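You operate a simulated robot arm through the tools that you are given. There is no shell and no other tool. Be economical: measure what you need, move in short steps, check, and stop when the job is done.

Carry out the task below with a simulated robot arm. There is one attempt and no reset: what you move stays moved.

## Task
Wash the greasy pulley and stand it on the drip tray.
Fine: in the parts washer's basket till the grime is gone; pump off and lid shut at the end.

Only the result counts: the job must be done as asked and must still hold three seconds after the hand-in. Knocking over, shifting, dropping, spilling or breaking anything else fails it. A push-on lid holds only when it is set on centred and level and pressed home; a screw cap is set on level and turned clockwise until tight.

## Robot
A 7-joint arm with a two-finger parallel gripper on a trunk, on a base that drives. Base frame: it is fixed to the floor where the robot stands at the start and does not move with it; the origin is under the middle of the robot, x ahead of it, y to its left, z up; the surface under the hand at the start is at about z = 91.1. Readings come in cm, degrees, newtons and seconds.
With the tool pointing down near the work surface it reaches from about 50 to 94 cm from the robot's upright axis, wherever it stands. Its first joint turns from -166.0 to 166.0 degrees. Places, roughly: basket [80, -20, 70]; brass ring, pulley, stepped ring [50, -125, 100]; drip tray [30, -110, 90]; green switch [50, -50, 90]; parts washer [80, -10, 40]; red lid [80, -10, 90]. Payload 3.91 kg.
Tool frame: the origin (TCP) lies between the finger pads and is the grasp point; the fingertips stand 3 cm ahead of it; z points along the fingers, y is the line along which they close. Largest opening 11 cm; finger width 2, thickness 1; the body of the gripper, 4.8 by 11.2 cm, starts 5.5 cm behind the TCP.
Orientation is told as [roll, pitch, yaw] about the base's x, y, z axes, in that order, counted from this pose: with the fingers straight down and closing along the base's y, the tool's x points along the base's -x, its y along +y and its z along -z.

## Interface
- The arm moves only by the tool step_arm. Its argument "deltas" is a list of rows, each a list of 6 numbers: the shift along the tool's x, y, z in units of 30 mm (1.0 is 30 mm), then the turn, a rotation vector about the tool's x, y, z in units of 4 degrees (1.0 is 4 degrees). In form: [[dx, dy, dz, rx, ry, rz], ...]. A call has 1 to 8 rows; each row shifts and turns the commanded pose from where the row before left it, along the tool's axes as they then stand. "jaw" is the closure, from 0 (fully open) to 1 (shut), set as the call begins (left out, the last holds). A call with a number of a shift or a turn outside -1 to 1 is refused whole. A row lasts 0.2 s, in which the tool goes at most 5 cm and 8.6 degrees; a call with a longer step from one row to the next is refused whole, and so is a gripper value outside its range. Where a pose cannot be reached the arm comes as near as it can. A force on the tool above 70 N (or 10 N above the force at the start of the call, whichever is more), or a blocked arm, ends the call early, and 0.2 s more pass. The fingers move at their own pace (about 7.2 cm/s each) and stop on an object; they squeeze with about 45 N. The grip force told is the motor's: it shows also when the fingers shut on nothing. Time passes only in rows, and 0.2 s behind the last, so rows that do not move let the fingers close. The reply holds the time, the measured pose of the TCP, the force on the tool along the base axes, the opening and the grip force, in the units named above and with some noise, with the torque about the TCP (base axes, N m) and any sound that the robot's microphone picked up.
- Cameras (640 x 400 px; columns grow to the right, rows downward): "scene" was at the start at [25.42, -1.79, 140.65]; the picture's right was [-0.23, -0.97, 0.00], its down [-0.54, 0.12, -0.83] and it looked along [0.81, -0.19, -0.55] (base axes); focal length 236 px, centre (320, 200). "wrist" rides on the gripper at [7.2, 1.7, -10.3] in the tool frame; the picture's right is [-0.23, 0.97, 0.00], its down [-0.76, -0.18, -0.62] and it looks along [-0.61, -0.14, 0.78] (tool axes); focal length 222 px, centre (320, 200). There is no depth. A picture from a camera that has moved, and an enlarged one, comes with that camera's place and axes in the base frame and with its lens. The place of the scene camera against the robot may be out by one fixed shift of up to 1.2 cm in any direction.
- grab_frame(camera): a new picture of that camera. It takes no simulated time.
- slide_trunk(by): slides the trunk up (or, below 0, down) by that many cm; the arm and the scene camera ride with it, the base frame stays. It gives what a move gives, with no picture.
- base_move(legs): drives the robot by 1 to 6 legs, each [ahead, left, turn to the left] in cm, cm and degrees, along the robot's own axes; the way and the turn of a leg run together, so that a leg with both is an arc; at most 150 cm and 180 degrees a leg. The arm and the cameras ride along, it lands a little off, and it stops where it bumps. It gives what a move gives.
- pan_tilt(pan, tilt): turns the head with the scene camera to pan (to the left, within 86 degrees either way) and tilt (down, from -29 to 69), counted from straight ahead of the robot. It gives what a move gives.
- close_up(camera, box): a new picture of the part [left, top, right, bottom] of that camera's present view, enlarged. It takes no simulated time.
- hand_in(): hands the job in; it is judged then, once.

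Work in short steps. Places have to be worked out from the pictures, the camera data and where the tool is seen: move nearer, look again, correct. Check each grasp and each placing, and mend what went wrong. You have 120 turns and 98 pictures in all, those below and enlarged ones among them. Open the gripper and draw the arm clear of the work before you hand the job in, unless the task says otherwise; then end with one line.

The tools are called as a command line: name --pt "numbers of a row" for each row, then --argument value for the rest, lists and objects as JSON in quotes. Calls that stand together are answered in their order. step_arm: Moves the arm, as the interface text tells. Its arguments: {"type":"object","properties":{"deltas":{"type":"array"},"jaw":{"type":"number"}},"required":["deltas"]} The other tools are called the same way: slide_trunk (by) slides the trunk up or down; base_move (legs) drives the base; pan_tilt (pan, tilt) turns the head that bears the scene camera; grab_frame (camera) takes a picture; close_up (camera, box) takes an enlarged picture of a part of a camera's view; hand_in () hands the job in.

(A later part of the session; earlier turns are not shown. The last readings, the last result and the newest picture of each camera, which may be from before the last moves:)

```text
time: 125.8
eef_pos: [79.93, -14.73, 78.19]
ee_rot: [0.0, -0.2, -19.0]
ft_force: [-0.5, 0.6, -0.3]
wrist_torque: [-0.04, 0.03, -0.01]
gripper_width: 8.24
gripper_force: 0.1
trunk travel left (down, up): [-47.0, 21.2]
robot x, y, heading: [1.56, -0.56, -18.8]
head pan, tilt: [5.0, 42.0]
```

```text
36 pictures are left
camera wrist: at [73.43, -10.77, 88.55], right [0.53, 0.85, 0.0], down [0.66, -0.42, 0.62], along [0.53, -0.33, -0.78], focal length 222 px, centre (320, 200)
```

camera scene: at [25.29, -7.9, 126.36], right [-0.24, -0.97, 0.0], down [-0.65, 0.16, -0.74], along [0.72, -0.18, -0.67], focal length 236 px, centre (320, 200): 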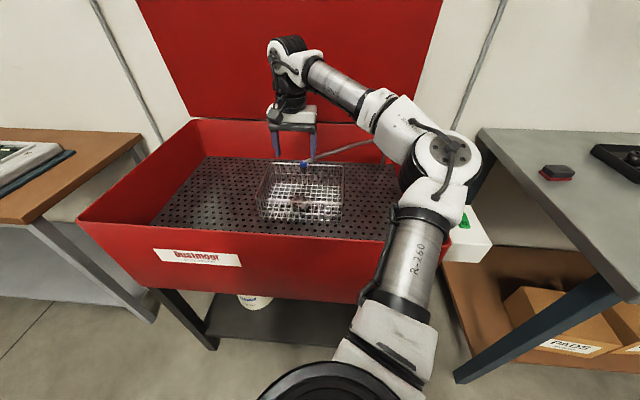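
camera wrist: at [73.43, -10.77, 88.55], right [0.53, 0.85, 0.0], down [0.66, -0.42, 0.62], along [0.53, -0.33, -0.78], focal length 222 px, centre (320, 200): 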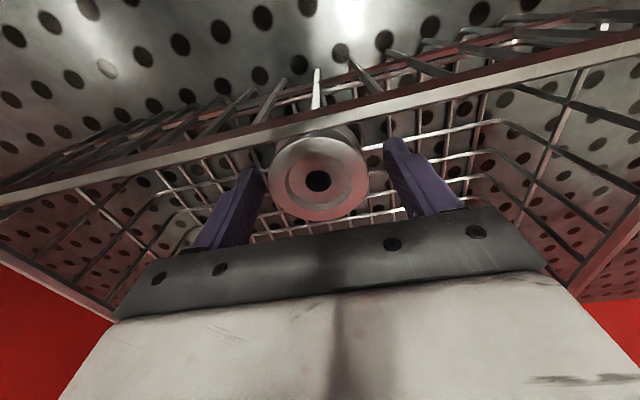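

The pulley is between the fingers and centred. Closing, then lifting straight up.

step_arm --pt "0 0 0 0 0 0" --pt "0 0 0 0 0 0" --pt "0 0 0 0 0 0" --jaw 1

step_arm --pt "0 0 -0.3 0 0 0" --pt "0 0 -0.5 0 0 0" --pt "0 0 -0.8 0 0 0" --pt "0 0 -0.9 0 0 0" --pt "0 0 -0.9 0 0 0" --pt "0 0 -0.9 0 0 0" --pt "0 0 -0.9 0 0 0" --pt "0 0 -0.9 0 0 0"

close_up --camera "wrist" --box '[200, 80, 440, 230]'

```text
time: 126.6
eef_pos: [79.71, -14.62, 78.22]
ee_rot: [0.1, 0.0, -19.0]
ft_force: [-0.3, 0.1, -0.3]
wrist_torque: [-0.02, -0.01, -0.02]
gripper_width: 5.85
gripper_force: 44.3
trunk travel left (down, up): [-47.0, 21.2]
robot x, y, heading: [1.13, -0.84, -18.8]
head pan, tilt: [5.0, 42.0]
```

```text
time: 128.4
eef_pos: [79.9, -14.79, 96.49]
ee_rot: [0.1, -0.2, -19.0]
ft_force: [-0.2, 0.5, -1.0]
wrist_torque: [-0.05, 0.0, -0.04]
gripper_width: 5.89
gripper_force: 44.9
trunk travel left (down, up): [-47.0, 21.2]
robot x, y, heading: [1.5, -0.55, -18.9]
head pan, tilt: [5.0, 42.0]
```

```text
2.67 times, centred on (320, 155) of wrist
camera zoom: at [73.5, -10.88, 106.92], right [0.53, 0.85, 0.0], down [0.66, -0.42, 0.62], along [0.53, -0.33, -0.78], focal length 592 px, centre (320, 320)
```

zoom: 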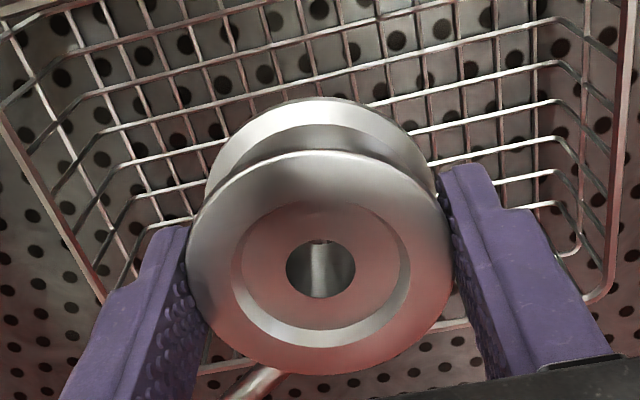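

The pulley is clean and held. I'll raise the trunk and drive back to the bench.

slide_trunk --by 20

base_move --legs '[[-6, 0, 0], [0, -60, 0], [0, -37, 0]]'

pan_tilt --pan 10 --tilt 45

grab_frame --camera "scene"

grab_frame --camera "wrist"

```text
time: 130.6
eef_pos: [79.91, -14.97, 116.54]
ee_rot: [0.1, 0.0, -19.0]
ft_force: [0.3, 0.3, -0.7]
wrist_torque: [0.01, -0.04, -0.04]
gripper_width: 5.87
gripper_force: 45.5
trunk travel left (down, up): [-67.0, 1.2]
robot x, y, heading: [1.63, -0.44, -18.9]
head pan, tilt: [5.0, 42.0]
```

```text
time: 139.3
eef_pos: [42.47, -105.05, 116.47]
ee_rot: [0.1, -0.1, -19.7]
ft_force: [-0.1, -0.6, -0.4]
wrist_torque: [-0.02, -0.04, -0.02]
gripper_width: 5.86
gripper_force: 45.4
trunk travel left (down, up): [-67.0, 1.2]
robot x, y, heading: [-35.61, -90.02, -19.6]
head pan, tilt: [5.0, 42.0]
```

```text
time: 139.9
eef_pos: [42.51, -105.06, 116.49]
ee_rot: [0.0, -0.1, -19.6]
ft_force: [-0.7, -0.6, -2.1]
wrist_torque: [-0.03, 0.01, 0.0]
gripper_width: 5.87
gripper_force: 45.5
trunk travel left (down, up): [-67.0, 1.2]
robot x, y, heading: [-35.89, -90.13, -19.5]
head pan, tilt: [10.0, 45.0]
```

```text
34 pictures are left
camera scene: at [-12.11, -96.65, 145.92], right [-0.17, -0.99, 0.0], down [-0.7, 0.12, -0.71], along [0.7, -0.12, -0.71], focal length 236 px, centre (320, 200)
```

scene: 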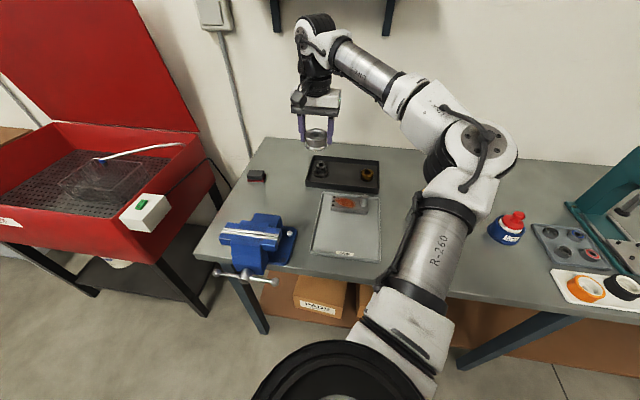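

```text
33 pictures are left
camera wrist: at [36.12, -101.01, 126.88], right [0.54, 0.84, 0.0], down [0.66, -0.42, 0.62], along [0.52, -0.34, -0.78], focal length 222 px, centre (320, 200)
```

wrist: 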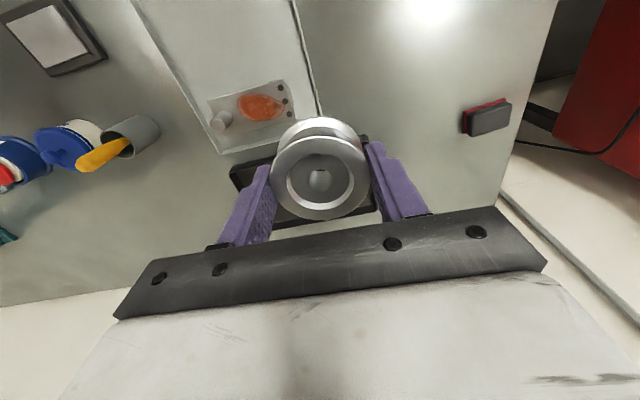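

I'm back at the bench with the pulley held. The free front half of the drip tray is centred near (27.5, -111), so I'll move over it.

step_arm --pt "0.78 -0.71 0 0 0 0" --pt "0.78 -0.71 0 0 0 0" --pt "0.78 -0.71 0 0 0 0" --pt "0.78 -0.71 0 0 0 0" --pt "0.78 -0.71 0 0 0 0"

grab_frame --camera "wrist"

grab_frame --camera "scene"

```text
time: 141.1
eef_pos: [27.7, -111.09, 116.66]
ee_rot: [0.1, -0.1, -19.8]
ft_force: [-0.2, -0.4, -1.0]
wrist_torque: [0.01, -0.02, 0.01]
gripper_width: 5.87
gripper_force: 45.2
trunk travel left (down, up): [-67.0, 1.2]
robot x, y, heading: [-35.97, -89.64, -19.3]
head pan, tilt: [10.0, 45.0]
```

```text
32 pictures are left
camera wrist: at [21.35, -107.02, 126.93], right [0.54, 0.84, 0.0], down [0.66, -0.43, 0.62], along [0.53, -0.34, -0.78], focal length 222 px, centre (320, 200)
```

wrist: 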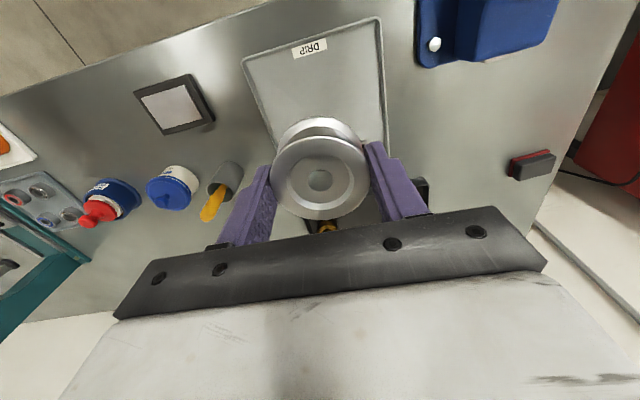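

```text
31 pictures are left
camera scene: at [-12.19, -96.69, 145.93], right [-0.17, -0.99, 0.0], down [-0.7, 0.12, -0.71], along [0.7, -0.12, -0.71], focal length 236 px, centre (320, 200)
```

scene: 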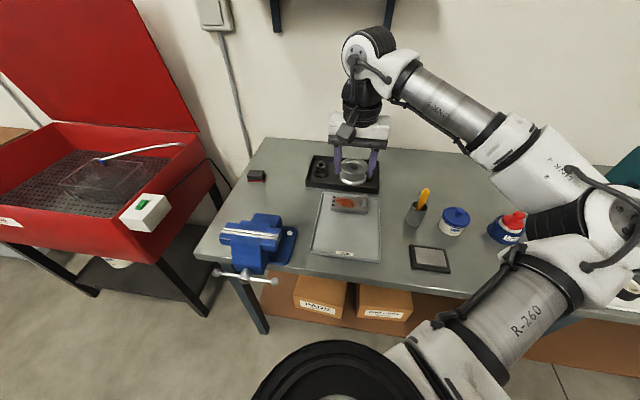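

The drop spot is good; I'll shift it 1.5 cm further in. Then I'll descend with the arm only, keeping the elbow high.

step_arm --pt "-0.5 0 0.7 0 0 0" --pt "0 0 0.9 0 0 0" --pt "0 0 0.9 0 0 0" --pt "0 0 0.9 0 0 0" --pt "0 0 0.9 0 0 0" --pt "0 0 0.9 0 0 0" --pt "0 0 0.9 0 0 0"

grab_frame --camera "wrist"

grab_frame --camera "scene"

```text
time: 142.7
eef_pos: [29.37, -111.72, 98.11]
ee_rot: [0.1, -0.1, -19.6]
ft_force: [-0.1, 0.6, -2.6]
wrist_torque: [-0.01, 0.03, 0.0]
gripper_width: 5.85
gripper_force: 44.9
trunk travel left (down, up): [-67.0, 1.2]
robot x, y, heading: [-35.77, -89.53, -19.5]
head pan, tilt: [10.0, 45.0]
```

```text
30 pictures are left
camera wrist: at [22.91, -107.69, 108.52], right [0.54, 0.84, 0.0], down [0.66, -0.42, 0.62], along [0.53, -0.34, -0.78], focal length 222 px, centre (320, 200)
```

wrist: 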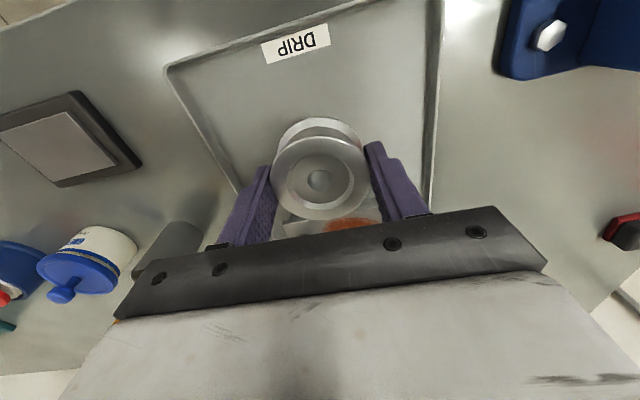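

```text
29 pictures are left
camera scene: at [-12.1, -96.67, 145.92], right [-0.17, -0.99, 0.0], down [-0.7, 0.12, -0.71], along [0.7, -0.12, -0.71], focal length 236 px, centre (320, 200)
```

scene: 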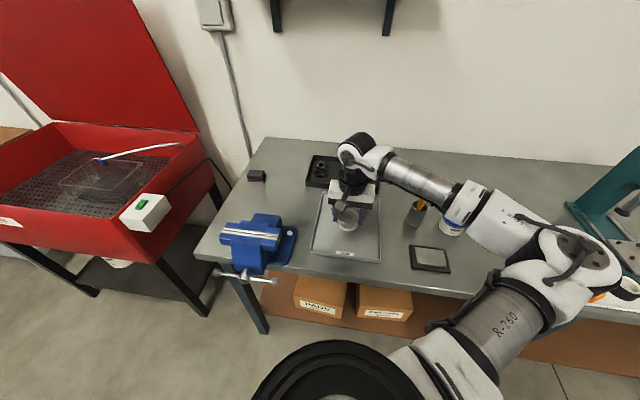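

It's lined up over the tray's free area. I'll creep down to contact.

step_arm --pt "0 0 0.7 0 0 0" --pt "0 0 0.6 0 0 0" --pt "0 0 0.3 0 0 0"

step_arm --pt "0 0 0.12 0 0 0" --pt "0 0 0.08 0 0 0"

```text
time: 143.5
eef_pos: [29.44, -111.65, 93.37]
ee_rot: [0.1, -0.1, -19.7]
ft_force: [-0.3, 0.1, -1.1]
wrist_torque: [-0.01, 0.0, 0.02]
gripper_width: 5.84
gripper_force: 45.2
trunk travel left (down, up): [-67.0, 1.2]
robot x, y, heading: [-36.03, -89.54, -19.8]
head pan, tilt: [10.0, 45.0]
```

```text
time: 144.1
eef_pos: [29.18, -111.64, 92.86]
ee_rot: [0.1, -0.1, -19.6]
ft_force: [0.4, -0.7, -2.0]
wrist_torque: [0.03, 0.0, 0.0]
gripper_width: 5.84
gripper_force: 45.1
trunk travel left (down, up): [-67.0, 1.2]
robot x, y, heading: [-36.09, -90.02, -19.5]
head pan, tilt: [10.0, 45.0]
```

No contact yet; a little lower.

step_arm --pt "0 0 0.1 0 0 0" --pt "0 0 0.07 0 0 0"

step_arm --pt "0 0 0.07 0 0 0" --pt "0 0 0.07 0 0 0"

```text
time: 144.7
eef_pos: [29.49, -111.8, 92.27]
ee_rot: [0.0, -0.1, -19.7]
ft_force: [1.1, 0.5, -1.1]
wrist_torque: [-0.03, 0.01, -0.02]
gripper_width: 5.87
gripper_force: 45.1
trunk travel left (down, up): [-67.0, 1.2]
robot x, y, heading: [-35.52, -89.96, -19.4]
head pan, tilt: [10.0, 45.0]
```

```text
time: 145.3
eef_pos: [29.39, -111.63, 92.25]
ee_rot: [0.1, -0.5, -19.8]
ft_force: [1.6, -2.7, 32.8]
wrist_torque: [-0.13, 0.47, -0.06]
gripper_width: 5.87
gripper_force: 45.0
trunk travel left (down, up): [-67.0, 1.2]
robot x, y, heading: [-35.83, -90.19, -19.4]
head pan, tilt: [10.0, 45.0]
```

It has touched down at z = 92.2. I'll ease off 2 mm, open, and withdraw straight up.

step_arm --pt "0 0 -0.07 0 0 0" --pt "0 0 0 0 0 0"

step_arm --pt "0 0 0 0 0 0" --pt "0 0 0 0 0 0" --pt "0 0 -0.3 0 0 0" --pt "0 0 -0.6 0 0 0" --pt "0 0 -0.9 0 0 0" --pt "0 0 -0.9 0 0 0" --pt "0 0 -0.9 0 0 0" --pt "0 0 -0.9 0 0 0" --jaw 0.25

grab_frame --camera "wrist"

close_up --camera "scene" --box '[290, 170, 418, 270]'

```text
time: 145.9
eef_pos: [29.26, -111.64, 92.11]
ee_rot: [0.1, -0.3, -19.9]
ft_force: [2.9, -3.5, 26.8]
wrist_torque: [-0.44, -0.01, -0.02]
gripper_width: 5.84
gripper_force: 44.7
trunk travel left (down, up): [-67.0, 1.2]
robot x, y, heading: [-36.03, -89.69, -19.5]
head pan, tilt: [10.0, 45.0]
```

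```text
time: 147.7
eef_pos: [29.19, -111.7, 105.56]
ee_rot: [0.0, -0.2, -19.7]
ft_force: [-0.2, 0.4, 0.2]
wrist_torque: [-0.02, 0.02, 0.02]
gripper_width: 8.27
gripper_force: 0.1
trunk travel left (down, up): [-67.0, 1.2]
robot x, y, heading: [-35.89, -89.7, -19.8]
head pan, tilt: [10.0, 45.0]
```

```text
28 pictures are left
camera wrist: at [22.85, -107.64, 115.91], right [0.54, 0.84, 0.0], down [0.66, -0.42, 0.62], along [0.53, -0.34, -0.78], focal length 222 px, centre (320, 200)
```

wrist: 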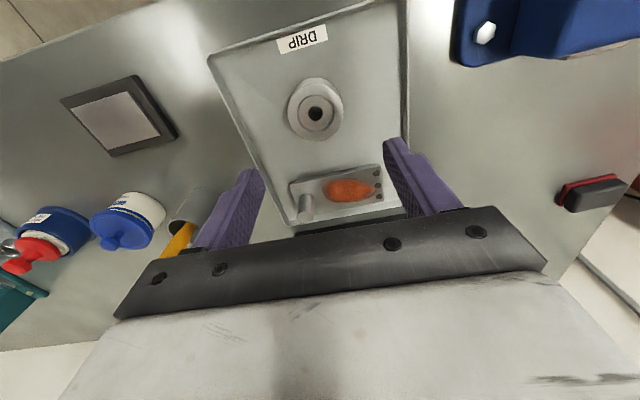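

```text
4.00 times, centred on (354, 220) of scene
camera zoom: at [-12.15, -96.64, 145.93], right [-0.17, -0.99, 0.0], down [-0.7, 0.12, -0.71], along [0.7, -0.12, -0.71], focal length 945 px, centre (184, 120)
```

zoom: 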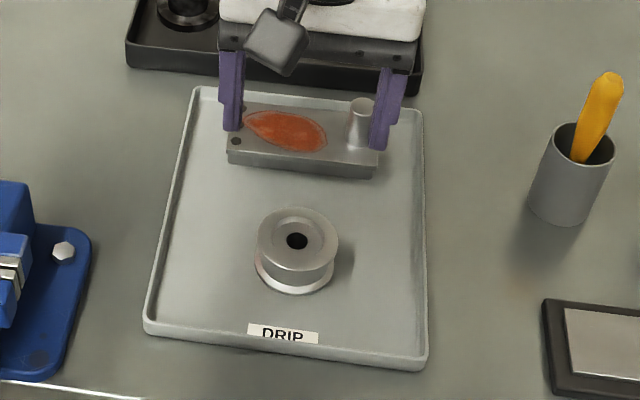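

The pulley stands upright and clean on the drip tray, with nothing else disturbed. Last job is the lid. I'll raise the arm and drive back to the front of the washer.

step_arm --pt "0 0 -0.9 0 0 0" --pt "0 0 -0.9 0 0 0" --pt "0 0 -0.9 0 0 0" --pt "0 0 -0.9 0 0 0" --pt "0 0 -0.9 0 0 0" --pt "0 0 -0.9 0 0 0"

base_move --legs '[[0, 60, 0], [0, 50, 1]]'

pan_tilt --pan 0 --tilt 5

grab_frame --camera "scene"

```text
time: 149.1
eef_pos: [29.47, -111.68, 121.87]
ee_rot: [0.1, -0.1, -19.7]
ft_force: [-0.6, -0.5, -0.8]
wrist_torque: [0.02, -0.02, -0.03]
gripper_width: 8.25
gripper_force: 0.0
trunk travel left (down, up): [-67.0, 1.2]
robot x, y, heading: [-35.96, -89.75, -19.4]
head pan, tilt: [10.0, 45.0]
```

```text
time: 158.3
eef_pos: [65.78, -5.08, 121.76]
ee_rot: [0.1, -0.1, -18.1]
ft_force: [-0.4, -0.7, -0.3]
wrist_torque: [-0.01, -0.01, -0.03]
gripper_width: 8.25
gripper_force: 0.1
trunk travel left (down, up): [-67.0, 1.2]
robot x, y, heading: [-0.11, 14.64, -17.9]
head pan, tilt: [10.0, 45.0]
```

```text
time: 159.3
eef_pos: [65.7, -5.18, 121.73]
ee_rot: [0.1, -0.1, -18.2]
ft_force: [-0.1, -0.8, -0.1]
wrist_torque: [0.0, 0.01, -0.03]
gripper_width: 8.28
gripper_force: 0.1
trunk travel left (down, up): [-67.0, 1.2]
robot x, y, heading: [-0.39, 14.97, -18.0]
head pan, tilt: [0.0, 5.0]
```

```text
26 pictures are left
camera scene: at [24.42, 6.91, 152.22], right [-0.31, -0.95, 0.0], down [-0.08, 0.03, -1.0], along [0.95, -0.3, -0.09], focal length 236 px, centre (320, 200)
```

scene: 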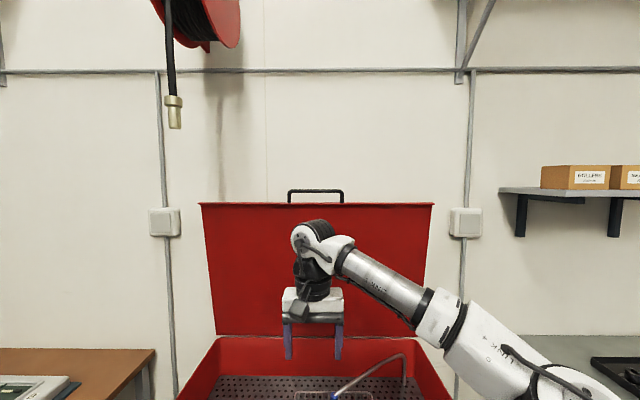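

The lid stands near 85–90°, with the handle bar at about u = 104, v = 17, z = 148–149 (u is toward the wall, v along the bench). I'll re-pitch the tool 45° and roll the fingers as in the opening move.

step_arm --pt "0 0 0 0 -1 0" --pt "0 0 0 0 -1 0" --pt "0 0 0 0 -1 0" --pt "0 0 0 0 -1 0" --pt "0 0 0 0 -1 0" --pt "0 0 0 0 -1 0" --pt "0 0 0 0 -1 0" --pt "0 0 0 0 -1 0" --jaw 0.5

step_arm --pt "0 0 0 0 -1 0" --pt "0 0 0 0 -1 0" --pt "0 0 0 0 -1 0" --pt "0 0 0 0 -0.25 0" --pt "0 0 0 0 0 1" --pt "0 0 0 0 0 1" --pt "0 0 0 0 0 1" --pt "0 0 0 0 0 1"

step_arm --pt "0 0 0 0 0 1" --pt "0 0 0 0 0 1" --pt "0 0 0 0 0 1" --pt "0 0 0 0 0 1" --pt "0 0 0 0 0 1" --pt "0 0 0 0 0 1" --pt "0 0 0 0 0 1" --pt "0 0 0 0 0 1"

step_arm --pt "0 0 0 0 0 1" --pt "0 0 0 0 0 1" --pt "0 0 0 0 0 1" --pt "0 0 0 0 0 1" --pt "0 0 0 0 0 1" --pt "0 0 0 0 0 1" --pt "0 0 0 0 0 1" --pt "0 0 0 0 0 1"

```text
time: 161.2
eef_pos: [65.72, -5.15, 121.82]
ee_rot: [0.1, -32.2, -18.1]
ft_force: [-0.3, 0.6, 0.3]
wrist_torque: [0.0, 0.01, 0.01]
gripper_width: 5.5
gripper_force: 0.1
trunk travel left (down, up): [-67.0, 1.2]
robot x, y, heading: [-0.2, 14.6, -18.0]
head pan, tilt: [0.0, 5.0]
```

```text
time: 162.9
eef_pos: [65.68, -5.09, 121.86]
ee_rot: [15.5, -42.9, -40.4]
ft_force: [-0.1, -0.3, -0.9]
wrist_torque: [0.0, 0.02, 0.0]
gripper_width: 5.5
gripper_force: 0.1
trunk travel left (down, up): [-67.0, 1.2]
robot x, y, heading: [-0.48, 14.84, -18.0]
head pan, tilt: [0.0, 5.0]
```

```text
time: 164.8
eef_pos: [65.7, -5.06, 121.7]
ee_rot: [36.8, -28.2, -75.7]
ft_force: [-0.5, -0.3, 0.4]
wrist_torque: [-0.02, 0.0, 0.02]
gripper_width: 5.49
gripper_force: 0.0
trunk travel left (down, up): [-67.0, 1.2]
robot x, y, heading: [-0.45, 14.75, -17.9]
head pan, tilt: [0.0, 5.0]
```

```text
time: 166.6
eef_pos: [65.62, -5.11, 121.71]
ee_rot: [44.7, -7.0, -101.0]
ft_force: [-0.2, -0.1, 0.0]
wrist_torque: [0.01, -0.04, 0.0]
gripper_width: 5.51
gripper_force: 0.0
trunk travel left (down, up): [-67.0, 1.2]
robot x, y, heading: [-0.26, 14.74, -17.8]
head pan, tilt: [0.0, 5.0]
```

I'll finish the roll and raise the tool to about z = 150.

step_arm --pt "0 0 0 0 0 1" --pt "0 0 0 0 0 1" --pt "0 0 0 0 0 0.5" --pt "0 0.92 -0.4 0 0 0" --pt "0 0.92 -0.4 0 0 0" --pt "0 0.92 -0.4 0 0 0" --pt "0 0.92 -0.4 0 0 0" --pt "0 0.92 -0.4 0 0 0"

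step_arm --pt "0 0.92 -0.4 0 0 0" --pt "0 0.92 -0.4 0 0 0" --pt "0 0.92 -0.4 0 0 0" --pt "0 0.92 -0.4 0 0 0" --pt "0 0.92 -0.4 0 0 0"

base_move --legs '[[12, 0, 0]]'

grab_frame --camera "wrist"

grab_frame --camera "scene"

```text
time: 168.3
eef_pos: [70.77, -6.76, 136.1]
ee_rot: [45.1, 0.0, -108.0]
ft_force: [-0.2, 0.8, -0.1]
wrist_torque: [-0.01, 0.02, -0.01]
gripper_width: 5.51
gripper_force: 0.1
trunk travel left (down, up): [-67.0, 1.2]
robot x, y, heading: [-0.07, 14.63, -17.7]
head pan, tilt: [0.0, 5.0]
```

```text
time: 169.6
eef_pos: [76.2, -8.43, 149.77]
ee_rot: [45.1, 0.2, -108.1]
ft_force: [-0.3, -0.2, 0.5]
wrist_torque: [-0.02, 0.02, -0.03]
gripper_width: 5.52
gripper_force: 0.1
trunk travel left (down, up): [-67.0, 1.2]
robot x, y, heading: [0.13, 14.48, -17.8]
head pan, tilt: [0.0, 5.0]
```

```text
time: 170.8
eef_pos: [87.63, -12.0, 149.71]
ee_rot: [45.0, 0.1, -108.0]
ft_force: [0.9, -0.6, -0.2]
wrist_torque: [-0.02, 0.03, 0.04]
gripper_width: 5.48
gripper_force: 0.0
trunk travel left (down, up): [-67.0, 1.2]
robot x, y, heading: [11.1, 11.48, -17.9]
head pan, tilt: [0.0, 5.0]
```

```text
25 pictures are left
camera wrist: at [83.92, -3.35, 158.24], right [0.58, -0.43, 0.69], down [-0.78, -0.55, 0.31], along [0.24, -0.72, -0.65], focal length 222 px, centre (320, 200)
```

wrist: 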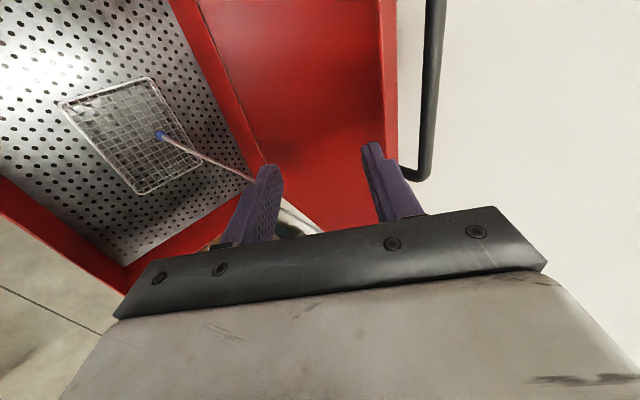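

```text
24 pictures are left
camera scene: at [35.91, 3.19, 152.2], right [-0.31, -0.95, 0.0], down [-0.08, 0.03, -1.0], along [0.95, -0.31, -0.09], focal length 236 px, centre (320, 200)
```

scene: 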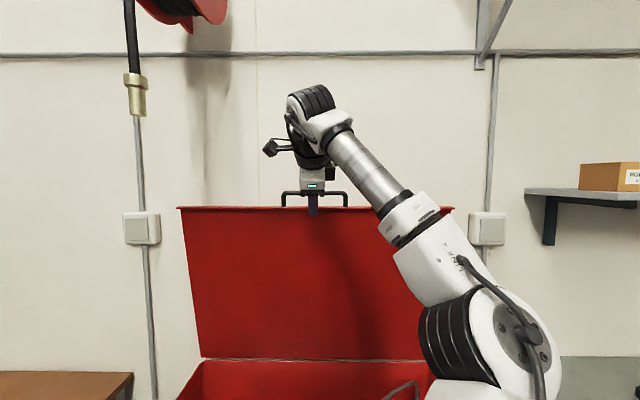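

The bar is at tool y ≈ 9.9 and z ≈ 12.7, so about 14.6 cm ahead and 0.6 cm lower. I'll extend the arm 8 cm, then look before engaging with the base.

step_arm --pt "0 0.44 0.5 0 0 0" --pt "0 0.44 0.5 0 0 0" --pt "0 0.44 0.5 0 0 0" --pt "0 0.43 0.53 0 0 0"

grab_frame --camera "wrist"

```text
time: 171.8
eef_pos: [95.13, -14.64, 149.19]
ee_rot: [45.1, 0.0, -108.2]
ft_force: [-0.3, 0.4, 0.0]
wrist_torque: [0.02, -0.03, 0.03]
gripper_width: 5.48
gripper_force: 0.0
trunk travel left (down, up): [-67.0, 1.2]
robot x, y, heading: [11.13, 11.1, -17.7]
head pan, tilt: [0.0, 5.0]
```

```text
23 pictures are left
camera wrist: at [91.45, -5.8, 157.71], right [0.58, -0.43, 0.69], down [-0.78, -0.55, 0.31], along [0.24, -0.72, -0.65], focal length 222 px, centre (320, 200)
```

wrist: 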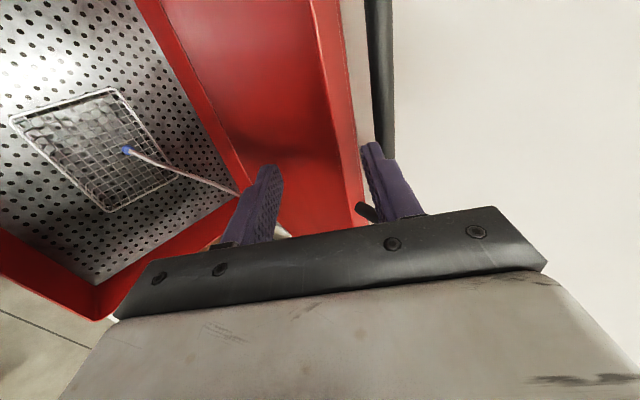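

The bar now sits at y ≈ 5.1 and z ≈ 6.6. I'll nudge up 0.5 cm and drive ahead 6.5 cm so it slides between the fingers.

step_arm --pt "0 0.17 0 0 0 0"

base_move --legs '[[6.5, 0, 0]]'

grab_frame --camera "wrist"

```text
time: 172.2
eef_pos: [95.35, -14.59, 149.55]
ee_rot: [45.2, -0.1, -108.1]
ft_force: [-0.2, 0.0, 0.5]
wrist_torque: [0.01, 0.04, 0.02]
gripper_width: 5.51
gripper_force: 0.1
trunk travel left (down, up): [-67.0, 1.2]
robot x, y, heading: [11.22, 10.99, -17.9]
head pan, tilt: [0.0, 5.0]
```

```text
time: 173.2
eef_pos: [101.64, -16.83, 149.41]
ee_rot: [45.0, 0.2, -108.1]
ft_force: [0.3, -0.6, 0.0]
wrist_torque: [-0.02, 0.0, 0.02]
gripper_width: 5.5
gripper_force: 0.1
trunk travel left (down, up): [-67.0, 1.2]
robot x, y, heading: [17.35, 8.82, -18.0]
head pan, tilt: [0.0, 5.0]
```

```text
22 pictures are left
camera wrist: at [98.06, -8.01, 157.97], right [0.58, -0.43, 0.69], down [-0.78, -0.55, 0.31], along [0.24, -0.72, -0.65], focal length 222 px, centre (320, 200)
```

wrist: 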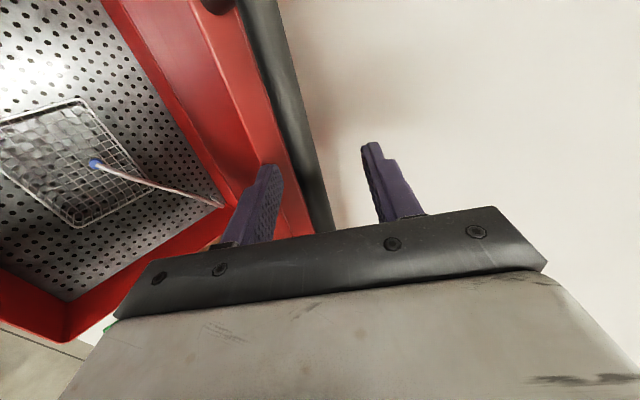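

The bar is between the fingers. I'll close the cage to 2.4 cm and pull back along the arc to about 67°.

step_arm --pt "0 0 0 0 0 0" --pt "0 0 0 0 0 0" --pt "0 -0.793 -0.631 0 0 0" --pt "0 -0.825 -0.588 0 0 0" --pt "0 -0.855 -0.544 0 0 0" --pt "0 -0.882 -0.499 0 0 0" --pt "0 -0.907 -0.452 0 0 0" --pt "0 -0.929 -0.404 0 0 0" --jaw 0.78

grab_frame --camera "wrist"

```text
time: 175.0
eef_pos: [84.8, -11.3, 145.34]
ee_rot: [45.0, 0.0, -108.2]
ft_force: [0.4, -0.2, 2.0]
wrist_torque: [0.0, -0.02, -0.03]
gripper_width: 2.47
gripper_force: 1.0
trunk travel left (down, up): [-67.0, 1.2]
robot x, y, heading: [17.24, 8.97, -17.7]
head pan, tilt: [0.0, 5.0]
```

```text
21 pictures are left
camera wrist: at [81.15, -2.45, 153.8], right [0.58, -0.43, 0.69], down [-0.78, -0.55, 0.31], along [0.24, -0.72, -0.65], focal length 222 px, centre (320, 200)
```

wrist: 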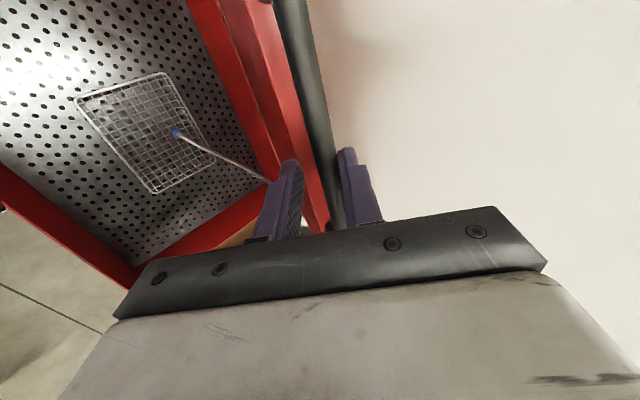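

The lid follows the cage and is at about 67°. To stay within reach I'll alternate trunk down and base back, which pulls along the arc.

slide_trunk --by -3

base_move --legs '[[-5, 0, 0]]'

grab_frame --camera "wrist"

```text
time: 175.7
eef_pos: [84.9, -11.37, 142.18]
ee_rot: [45.0, 0.0, -108.1]
ft_force: [2.0, -0.6, 0.3]
wrist_torque: [0.01, 0.02, -0.03]
gripper_width: 2.49
gripper_force: 0.6
trunk travel left (down, up): [-64.0, 4.2]
robot x, y, heading: [17.63, 8.63, -17.9]
head pan, tilt: [0.0, 5.0]
```

```text
time: 176.7
eef_pos: [80.08, -9.79, 142.15]
ee_rot: [45.1, 0.2, -108.2]
ft_force: [3.6, -2.3, 0.3]
wrist_torque: [0.04, -0.01, -0.02]
gripper_width: 2.47
gripper_force: 0.3
trunk travel left (down, up): [-64.0, 4.2]
robot x, y, heading: [12.66, 10.7, -18.1]
head pan, tilt: [0.0, 5.0]
```

```text
20 pictures are left
camera wrist: at [76.36, -0.95, 150.82], right [0.58, -0.43, 0.69], down [-0.78, -0.55, 0.31], along [0.24, -0.72, -0.65], focal length 222 px, centre (320, 200)
```

wrist: 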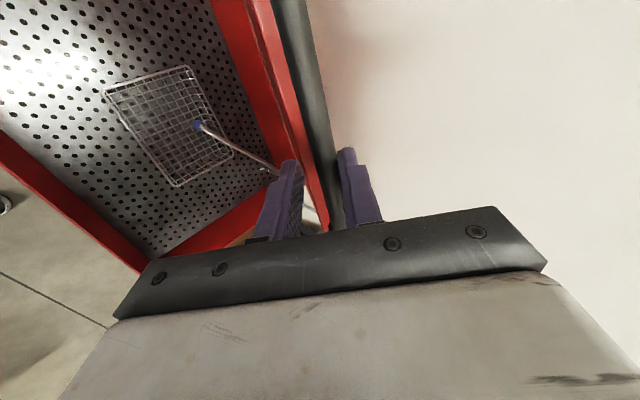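

It works smoothly and the lid is at about 61°. Two more rounds.

slide_trunk --by -3.2

base_move --legs '[[-4.6, 0, 0]]'

slide_trunk --by -3.5

base_move --legs '[[-4.2, 0, 0]]'

grab_frame --camera "wrist"

```text
time: 177.4
eef_pos: [80.05, -9.72, 139.01]
ee_rot: [45.0, -0.1, -108.3]
ft_force: [2.8, 0.2, -0.6]
wrist_torque: [0.0, 0.06, -0.03]
gripper_width: 2.51
gripper_force: 0.2
trunk travel left (down, up): [-60.8, 7.4]
robot x, y, heading: [12.44, 10.55, -18.1]
head pan, tilt: [0.0, 5.0]
```

```text
time: 178.3
eef_pos: [75.69, -8.43, 139.01]
ee_rot: [45.2, 0.1, -108.2]
ft_force: [1.4, -0.7, 0.8]
wrist_torque: [-0.04, -0.03, -0.01]
gripper_width: 2.47
gripper_force: 0.1
trunk travel left (down, up): [-60.8, 7.4]
robot x, y, heading: [8.36, 12.23, -17.8]
head pan, tilt: [0.0, 5.0]
```

```text
time: 179.1
eef_pos: [75.78, -8.42, 135.51]
ee_rot: [45.0, 0.0, -108.2]
ft_force: [-0.7, -0.5, 1.4]
wrist_torque: [-0.04, 0.05, -0.03]
gripper_width: 2.45
gripper_force: 0.5
trunk travel left (down, up): [-57.3, 10.9]
robot x, y, heading: [8.58, 11.79, -18.2]
head pan, tilt: [0.0, 5.0]
```

```text
time: 180.0
eef_pos: [71.73, -7.03, 135.63]
ee_rot: [45.0, 0.0, -108.3]
ft_force: [-0.5, 0.1, 0.2]
wrist_torque: [0.02, 0.01, 0.02]
gripper_width: 2.44
gripper_force: 0.1
trunk travel left (down, up): [-57.3, 10.9]
robot x, y, heading: [4.5, 13.17, -17.9]
head pan, tilt: [0.0, 5.0]
```

```text
19 pictures are left
camera wrist: at [68.11, 1.68, 144.14], right [0.58, -0.43, 0.69], down [-0.78, -0.55, 0.31], along [0.24, -0.72, -0.65], focal length 222 px, centre (320, 200)
```

wrist: 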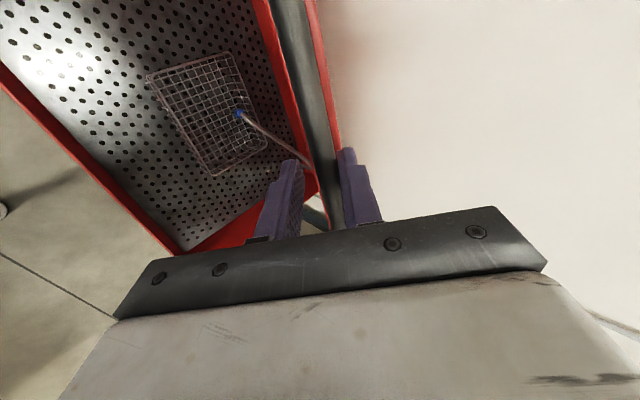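

The lid is at about 50° with no load on the tool. I'll open the jaw and slide out along the finger axis, to see whether the lid stays and then to push it from above.

step_arm --pt "0 0 0 0 0 0" --pt "0 0 -0.7 0 0 0" --pt "0 0 -0.9 0 0 0" --pt "0 0 -0.9 0 0 0" --jaw 0.5

grab_frame --camera "wrist"

```text
time: 181.0
eef_pos: [66.82, -5.61, 140.77]
ee_rot: [45.0, 0.0, -108.3]
ft_force: [-0.4, 0.6, 0.1]
wrist_torque: [0.0, 0.03, 0.02]
gripper_width: 5.51
gripper_force: 0.2
trunk travel left (down, up): [-57.3, 10.9]
robot x, y, heading: [4.15, 13.2, -18.0]
head pan, tilt: [0.0, 5.0]
```

```text
18 pictures are left
camera wrist: at [63.09, 3.23, 149.35], right [0.58, -0.43, 0.69], down [-0.78, -0.55, 0.31], along [0.24, -0.72, -0.65], focal length 222 px, centre (320, 200)
```

wrist: 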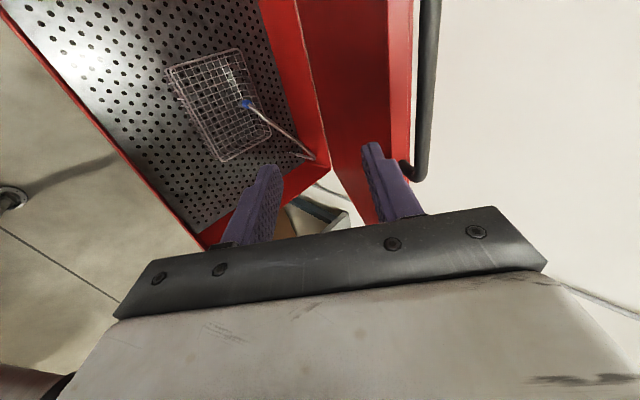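

The lid drifts back up when released, so it must be held down all the way. I'll see where it settles.

step_arm --pt "0 0 0 0 0 0" --pt "0 0 0 0 0 0" --pt "0 0 0 0 0 0" --pt "0 0 0 0 0 0" --pt "0 0 0 0 0 0"

grab_frame --camera "wrist"

```text
time: 182.2
eef_pos: [66.74, -5.51, 140.8]
ee_rot: [45.1, 0.1, -108.2]
ft_force: [0.0, -0.2, -0.1]
wrist_torque: [0.02, -0.01, 0.03]
gripper_width: 5.49
gripper_force: 0.1
trunk travel left (down, up): [-57.3, 10.9]
robot x, y, heading: [4.16, 13.07, -17.9]
head pan, tilt: [0.0, 5.0]
```

```text
17 pictures are left
camera wrist: at [63.11, 3.21, 149.34], right [0.58, -0.43, 0.69], down [-0.78, -0.55, 0.31], along [0.24, -0.72, -0.65], focal length 222 px, centre (320, 200)
```

wrist: 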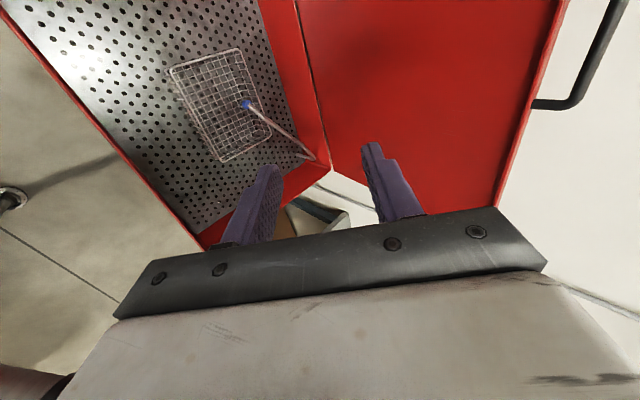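

It's fully open again. I'll redo the capture: raise the trunk, extend the arm, drive ahead part of the way and check.

slide_trunk --by 9.7

step_arm --pt "0 0.82 0.9 0 0 0" --pt "0 0.82 0.9 0 0 0" --pt "0 0.82 0.9 0 0 0" --pt "0 0.82 0.9 0 0 0" --pt "0 0.82 0.9 0 0 0" --pt "0 0.82 0.9 0 0 0"

base_move --legs '[[8, 0, 0]]'

grab_frame --camera "wrist"

```text
time: 183.5
eef_pos: [66.77, -5.47, 150.43]
ee_rot: [45.0, 0.2, -108.1]
ft_force: [-0.4, 0.1, 0.5]
wrist_torque: [-0.04, 0.0, 0.03]
gripper_width: 5.52
gripper_force: 0.1
trunk travel left (down, up): [-67.0, 1.2]
robot x, y, heading: [4.55, 13.36, -18.1]
head pan, tilt: [0.0, 5.0]
```

```text
time: 184.9
eef_pos: [87.63, -12.45, 149.59]
ee_rot: [45.0, 0.1, -108.2]
ft_force: [-0.4, 0.5, 0.6]
wrist_torque: [0.0, 0.02, 0.0]
gripper_width: 5.49
gripper_force: 0.1
trunk travel left (down, up): [-67.0, 1.2]
robot x, y, heading: [4.38, 13.39, -17.9]
head pan, tilt: [0.0, 5.0]
```

```text
time: 186.0
eef_pos: [95.03, -14.86, 149.59]
ee_rot: [45.0, 0.1, -108.2]
ft_force: [1.0, 0.1, -0.7]
wrist_torque: [0.0, 0.01, -0.05]
gripper_width: 5.51
gripper_force: 0.1
trunk travel left (down, up): [-67.0, 1.2]
robot x, y, heading: [11.57, 10.89, -18.2]
head pan, tilt: [0.0, 5.0]
```

```text
16 pictures are left
camera wrist: at [91.42, -6.09, 158.2], right [0.58, -0.43, 0.69], down [-0.78, -0.55, 0.31], along [0.24, -0.72, -0.65], focal length 222 px, centre (320, 200)
```

wrist: 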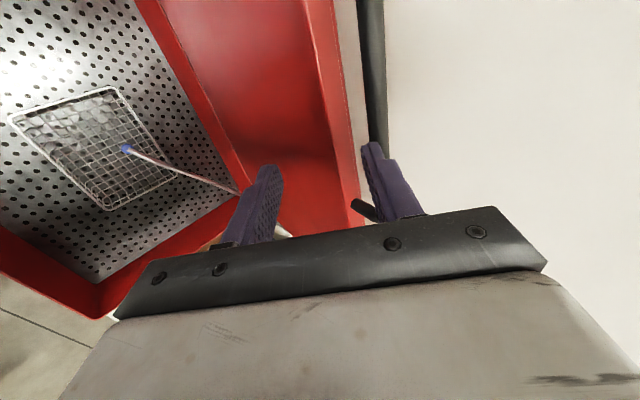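

This is the same position as the first capture. I'll drive ahead 6.8 cm, then cage and pull as before.

base_move --legs '[[6.8, 0, 0]]'

step_arm --pt "0 0 0 0 0 0" --pt "0 0 0 0 0 0" --pt "0 -0.793 -0.631 0 0 0" --pt "0 -0.825 -0.588 0 0 0" --pt "0 -0.855 -0.544 0 0 0" --pt "0 -0.882 -0.499 0 0 0" --pt "0 -0.907 -0.452 0 0 0" --pt "0 -0.929 -0.404 0 0 0" --jaw 0.78

slide_trunk --by -3

base_move --legs '[[-5, 0, 0]]'

grab_frame --camera "wrist"

```text
time: 187.0
eef_pos: [101.54, -16.98, 149.55]
ee_rot: [45.0, 0.2, -108.1]
ft_force: [-0.3, -0.1, 0.5]
wrist_torque: [0.0, -0.02, 0.01]
gripper_width: 5.47
gripper_force: 0.0
trunk travel left (down, up): [-67.0, 1.2]
robot x, y, heading: [17.96, 8.54, -18.1]
head pan, tilt: [0.0, 5.0]
```

```text
time: 188.8
eef_pos: [84.62, -11.53, 145.37]
ee_rot: [45.1, 0.0, -108.3]
ft_force: [-0.5, -1.4, 2.7]
wrist_torque: [0.0, -0.11, 0.0]
gripper_width: 2.49
gripper_force: 0.5
trunk travel left (down, up): [-67.0, 1.2]
robot x, y, heading: [18.47, 8.53, -18.0]
head pan, tilt: [0.0, 5.0]
```

```text
time: 189.6
eef_pos: [84.81, -11.59, 142.27]
ee_rot: [44.9, 0.0, -108.2]
ft_force: [-0.6, 0.0, -0.2]
wrist_torque: [0.04, 0.04, 0.0]
gripper_width: 2.48
gripper_force: 0.8
trunk travel left (down, up): [-64.0, 4.2]
robot x, y, heading: [18.51, 8.54, -18.1]
head pan, tilt: [0.0, 5.0]
```

```text
time: 190.5
eef_pos: [79.81, -9.86, 142.43]
ee_rot: [45.1, 0.0, -108.2]
ft_force: [4.4, -0.9, -0.5]
wrist_torque: [-0.02, -0.07, -0.09]
gripper_width: 2.46
gripper_force: 0.1
trunk travel left (down, up): [-64.0, 4.2]
robot x, y, heading: [13.82, 9.97, -18.0]
head pan, tilt: [0.0, 5.0]
```

```text
15 pictures are left
camera wrist: at [76.28, -1.21, 150.94], right [0.58, -0.43, 0.69], down [-0.78, -0.55, 0.31], along [0.24, -0.72, -0.65], focal length 222 px, centre (320, 200)
```

wrist: 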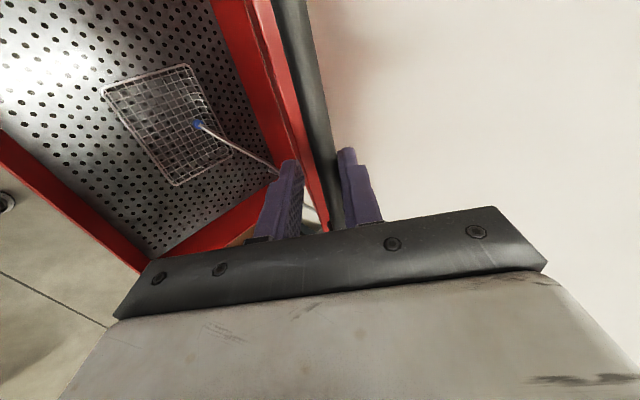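

Same state as before at about 61°. I'll carry on with the alternating rounds down to about 42°.

slide_trunk --by -3.2

base_move --legs '[[-4.6, 0, 0]]'

slide_trunk --by -3.5

base_move --legs '[[-4.2, 0, 0]]'

slide_trunk --by -2.8

base_move --legs '[[-2.9, 0, 0]]'

slide_trunk --by -2.8

base_move --legs '[[-2.9, 0, 0]]'

grab_frame --camera "wrist"

```text
time: 191.2
eef_pos: [80.05, -10.06, 139.07]
ee_rot: [44.9, 0.0, -108.2]
ft_force: [2.2, -0.7, 0.4]
wrist_torque: [0.0, 0.02, -0.02]
gripper_width: 2.49
gripper_force: 0.7
trunk travel left (down, up): [-60.8, 7.4]
robot x, y, heading: [13.68, 10.3, -17.9]
head pan, tilt: [0.0, 5.0]
```

```text
time: 192.2
eef_pos: [75.64, -8.66, 139.2]
ee_rot: [45.0, -0.1, -108.3]
ft_force: [0.9, -0.7, 0.0]
wrist_torque: [0.0, -0.01, -0.01]
gripper_width: 2.47
gripper_force: 0.0
trunk travel left (down, up): [-60.8, 7.4]
robot x, y, heading: [9.0, 11.27, -17.8]
head pan, tilt: [0.0, 5.0]
```

```text
time: 192.9
eef_pos: [75.67, -8.77, 135.58]
ee_rot: [44.9, 0.0, -108.2]
ft_force: [0.9, -0.5, 0.2]
wrist_torque: [0.01, 0.01, -0.03]
gripper_width: 2.46
gripper_force: 0.5
trunk travel left (down, up): [-57.3, 10.9]
robot x, y, heading: [9.32, 11.83, -18.2]
head pan, tilt: [0.0, 5.0]
```

```text
time: 193.8
eef_pos: [71.73, -7.41, 135.82]
ee_rot: [45.1, 0.0, -108.4]
ft_force: [2.6, -0.4, -0.7]
wrist_torque: [-0.02, -0.03, -0.03]
gripper_width: 2.43
gripper_force: 0.0
trunk travel left (down, up): [-57.3, 10.9]
robot x, y, heading: [5.61, 12.75, -18.0]
head pan, tilt: [0.0, 5.0]
```

```text
time: 194.6
eef_pos: [71.68, -7.45, 132.84]
ee_rot: [45.1, 0.1, -108.2]
ft_force: [0.2, 0.3, 0.1]
wrist_torque: [-0.01, -0.01, 0.0]
gripper_width: 2.38
gripper_force: 0.1
trunk travel left (down, up): [-54.5, 13.7]
robot x, y, heading: [5.27, 12.48, -18.3]
head pan, tilt: [0.0, 5.0]
```

```text
time: 195.4
eef_pos: [68.74, -6.42, 132.93]
ee_rot: [45.1, 0.1, -108.2]
ft_force: [-0.8, 1.1, 0.1]
wrist_torque: [0.01, 0.01, 0.02]
gripper_width: 2.4
gripper_force: 0.0
trunk travel left (down, up): [-54.5, 13.7]
robot x, y, heading: [2.55, 13.84, -18.4]
head pan, tilt: [0.0, 5.0]
```

```text
time: 196.1
eef_pos: [68.86, -6.5, 130.0]
ee_rot: [45.0, 0.0, -108.3]
ft_force: [-0.7, 0.3, -0.2]
wrist_torque: [0.01, 0.04, 0.01]
gripper_width: 2.41
gripper_force: 0.1
trunk travel left (down, up): [-51.7, 16.5]
robot x, y, heading: [2.55, 13.73, -18.0]
head pan, tilt: [0.0, 5.0]
```

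```text
time: 196.9
eef_pos: [66.06, -5.5, 130.12]
ee_rot: [45.1, 0.1, -108.3]
ft_force: [-1.5, 0.3, 0.2]
wrist_torque: [-0.02, -0.01, 0.02]
gripper_width: 2.45
gripper_force: 0.0
trunk travel left (down, up): [-51.7, 16.5]
robot x, y, heading: [-0.1, 14.9, -18.3]
head pan, tilt: [0.0, 5.0]
```

```text
14 pictures are left
camera wrist: at [62.47, 3.18, 138.67], right [0.58, -0.43, 0.69], down [-0.78, -0.55, 0.31], along [0.24, -0.72, -0.65], focal length 222 px, centre (320, 200)
```

wrist: 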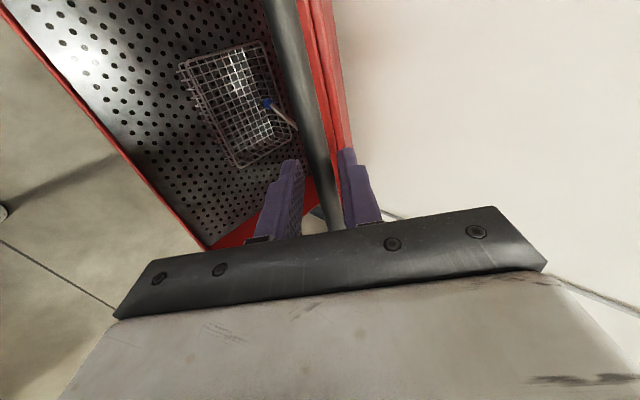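

The bar is still caged at about 42°. Continuing to about 26°.

slide_trunk --by -3.2

base_move --legs '[[-2.5, 0, 0]]'

slide_trunk --by -3.2

base_move --legs '[[-2.5, 0, 0]]'

slide_trunk --by -3.5

base_move --legs '[[-2.1, 0, 0]]'

slide_trunk --by -3.5

base_move --legs '[[-2.0, 0, 0]]'

grab_frame --camera "wrist"

```text
time: 197.7
eef_pos: [66.13, -5.64, 126.82]
ee_rot: [45.0, 0.0, -108.4]
ft_force: [1.3, -0.3, -0.1]
wrist_torque: [-0.01, -0.01, -0.01]
gripper_width: 2.43
gripper_force: 0.1
trunk travel left (down, up): [-48.5, 19.7]
robot x, y, heading: [0.1, 14.53, -18.1]
head pan, tilt: [0.0, 5.0]
```

```text
time: 198.5
eef_pos: [63.79, -4.84, 126.91]
ee_rot: [45.0, -0.1, -108.1]
ft_force: [-0.5, 0.6, 0.4]
wrist_torque: [0.0, -0.01, -0.03]
gripper_width: 2.41
gripper_force: 0.1
trunk travel left (down, up): [-48.5, 19.7]
robot x, y, heading: [-2.76, 15.77, -18.2]
head pan, tilt: [0.0, 5.0]
```

```text
time: 199.3
eef_pos: [63.81, -4.89, 123.63]
ee_rot: [44.9, 0.0, -108.2]
ft_force: [1.2, -0.6, -0.3]
wrist_torque: [0.01, 0.03, -0.01]
gripper_width: 2.43
gripper_force: 0.0
trunk travel left (down, up): [-45.3, 22.9]
robot x, y, heading: [-2.59, 15.77, -18.0]
head pan, tilt: [0.0, 5.0]
```

```text
time: 200.1
eef_pos: [61.34, -4.03, 123.61]
ee_rot: [45.1, 0.2, -108.1]
ft_force: [-2.1, 1.7, -0.7]
wrist_torque: [0.02, 0.07, -0.04]
gripper_width: 2.45
gripper_force: 0.6
trunk travel left (down, up): [-45.3, 22.9]
robot x, y, heading: [-4.49, 16.23, -17.9]
head pan, tilt: [0.0, 5.0]
```

```text
time: 200.9
eef_pos: [61.42, -4.08, 120.11]
ee_rot: [45.0, 0.0, -108.2]
ft_force: [0.2, 0.4, 0.1]
wrist_torque: [0.04, -0.02, 0.0]
gripper_width: 2.46
gripper_force: 0.5
trunk travel left (down, up): [-41.8, 26.4]
robot x, y, heading: [-4.92, 16.81, -17.9]
head pan, tilt: [0.0, 5.0]
```

```text
time: 201.7
eef_pos: [59.41, -3.44, 119.96]
ee_rot: [45.0, 0.1, -108.1]
ft_force: [-1.0, 0.6, -0.3]
wrist_torque: [-0.02, 0.04, -0.03]
gripper_width: 2.47
gripper_force: 0.4
trunk travel left (down, up): [-41.8, 26.4]
robot x, y, heading: [-7.01, 16.78, -18.2]
head pan, tilt: [0.0, 5.0]
```

```text
time: 202.5
eef_pos: [59.41, -3.51, 116.72]
ee_rot: [45.0, 0.1, -108.2]
ft_force: [-0.7, -0.6, -2.0]
wrist_torque: [0.02, -0.02, 0.01]
gripper_width: 2.51
gripper_force: 0.8
trunk travel left (down, up): [-38.3, 29.9]
robot x, y, heading: [-7.04, 17.04, -18.3]
head pan, tilt: [0.0, 5.0]
```

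```text
time: 203.3
eef_pos: [57.45, -2.76, 116.61]
ee_rot: [44.9, 0.0, -108.2]
ft_force: [-2.7, 0.9, -0.4]
wrist_torque: [0.05, 0.07, -0.03]
gripper_width: 2.53
gripper_force: 1.2
trunk travel left (down, up): [-38.3, 29.9]
robot x, y, heading: [-8.84, 17.69, -18.1]
head pan, tilt: [0.0, 5.0]
```

```text
13 pictures are left
camera wrist: at [53.91, 6.02, 125.2], right [0.58, -0.43, 0.69], down [-0.78, -0.55, 0.31], along [0.24, -0.72, -0.65], focal length 222 px, centre (320, 200)
```

wrist: 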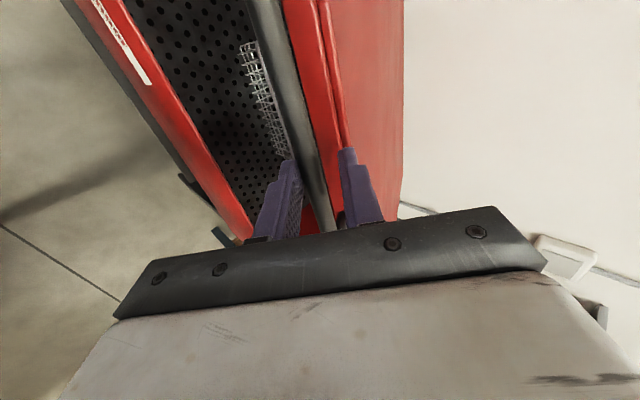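

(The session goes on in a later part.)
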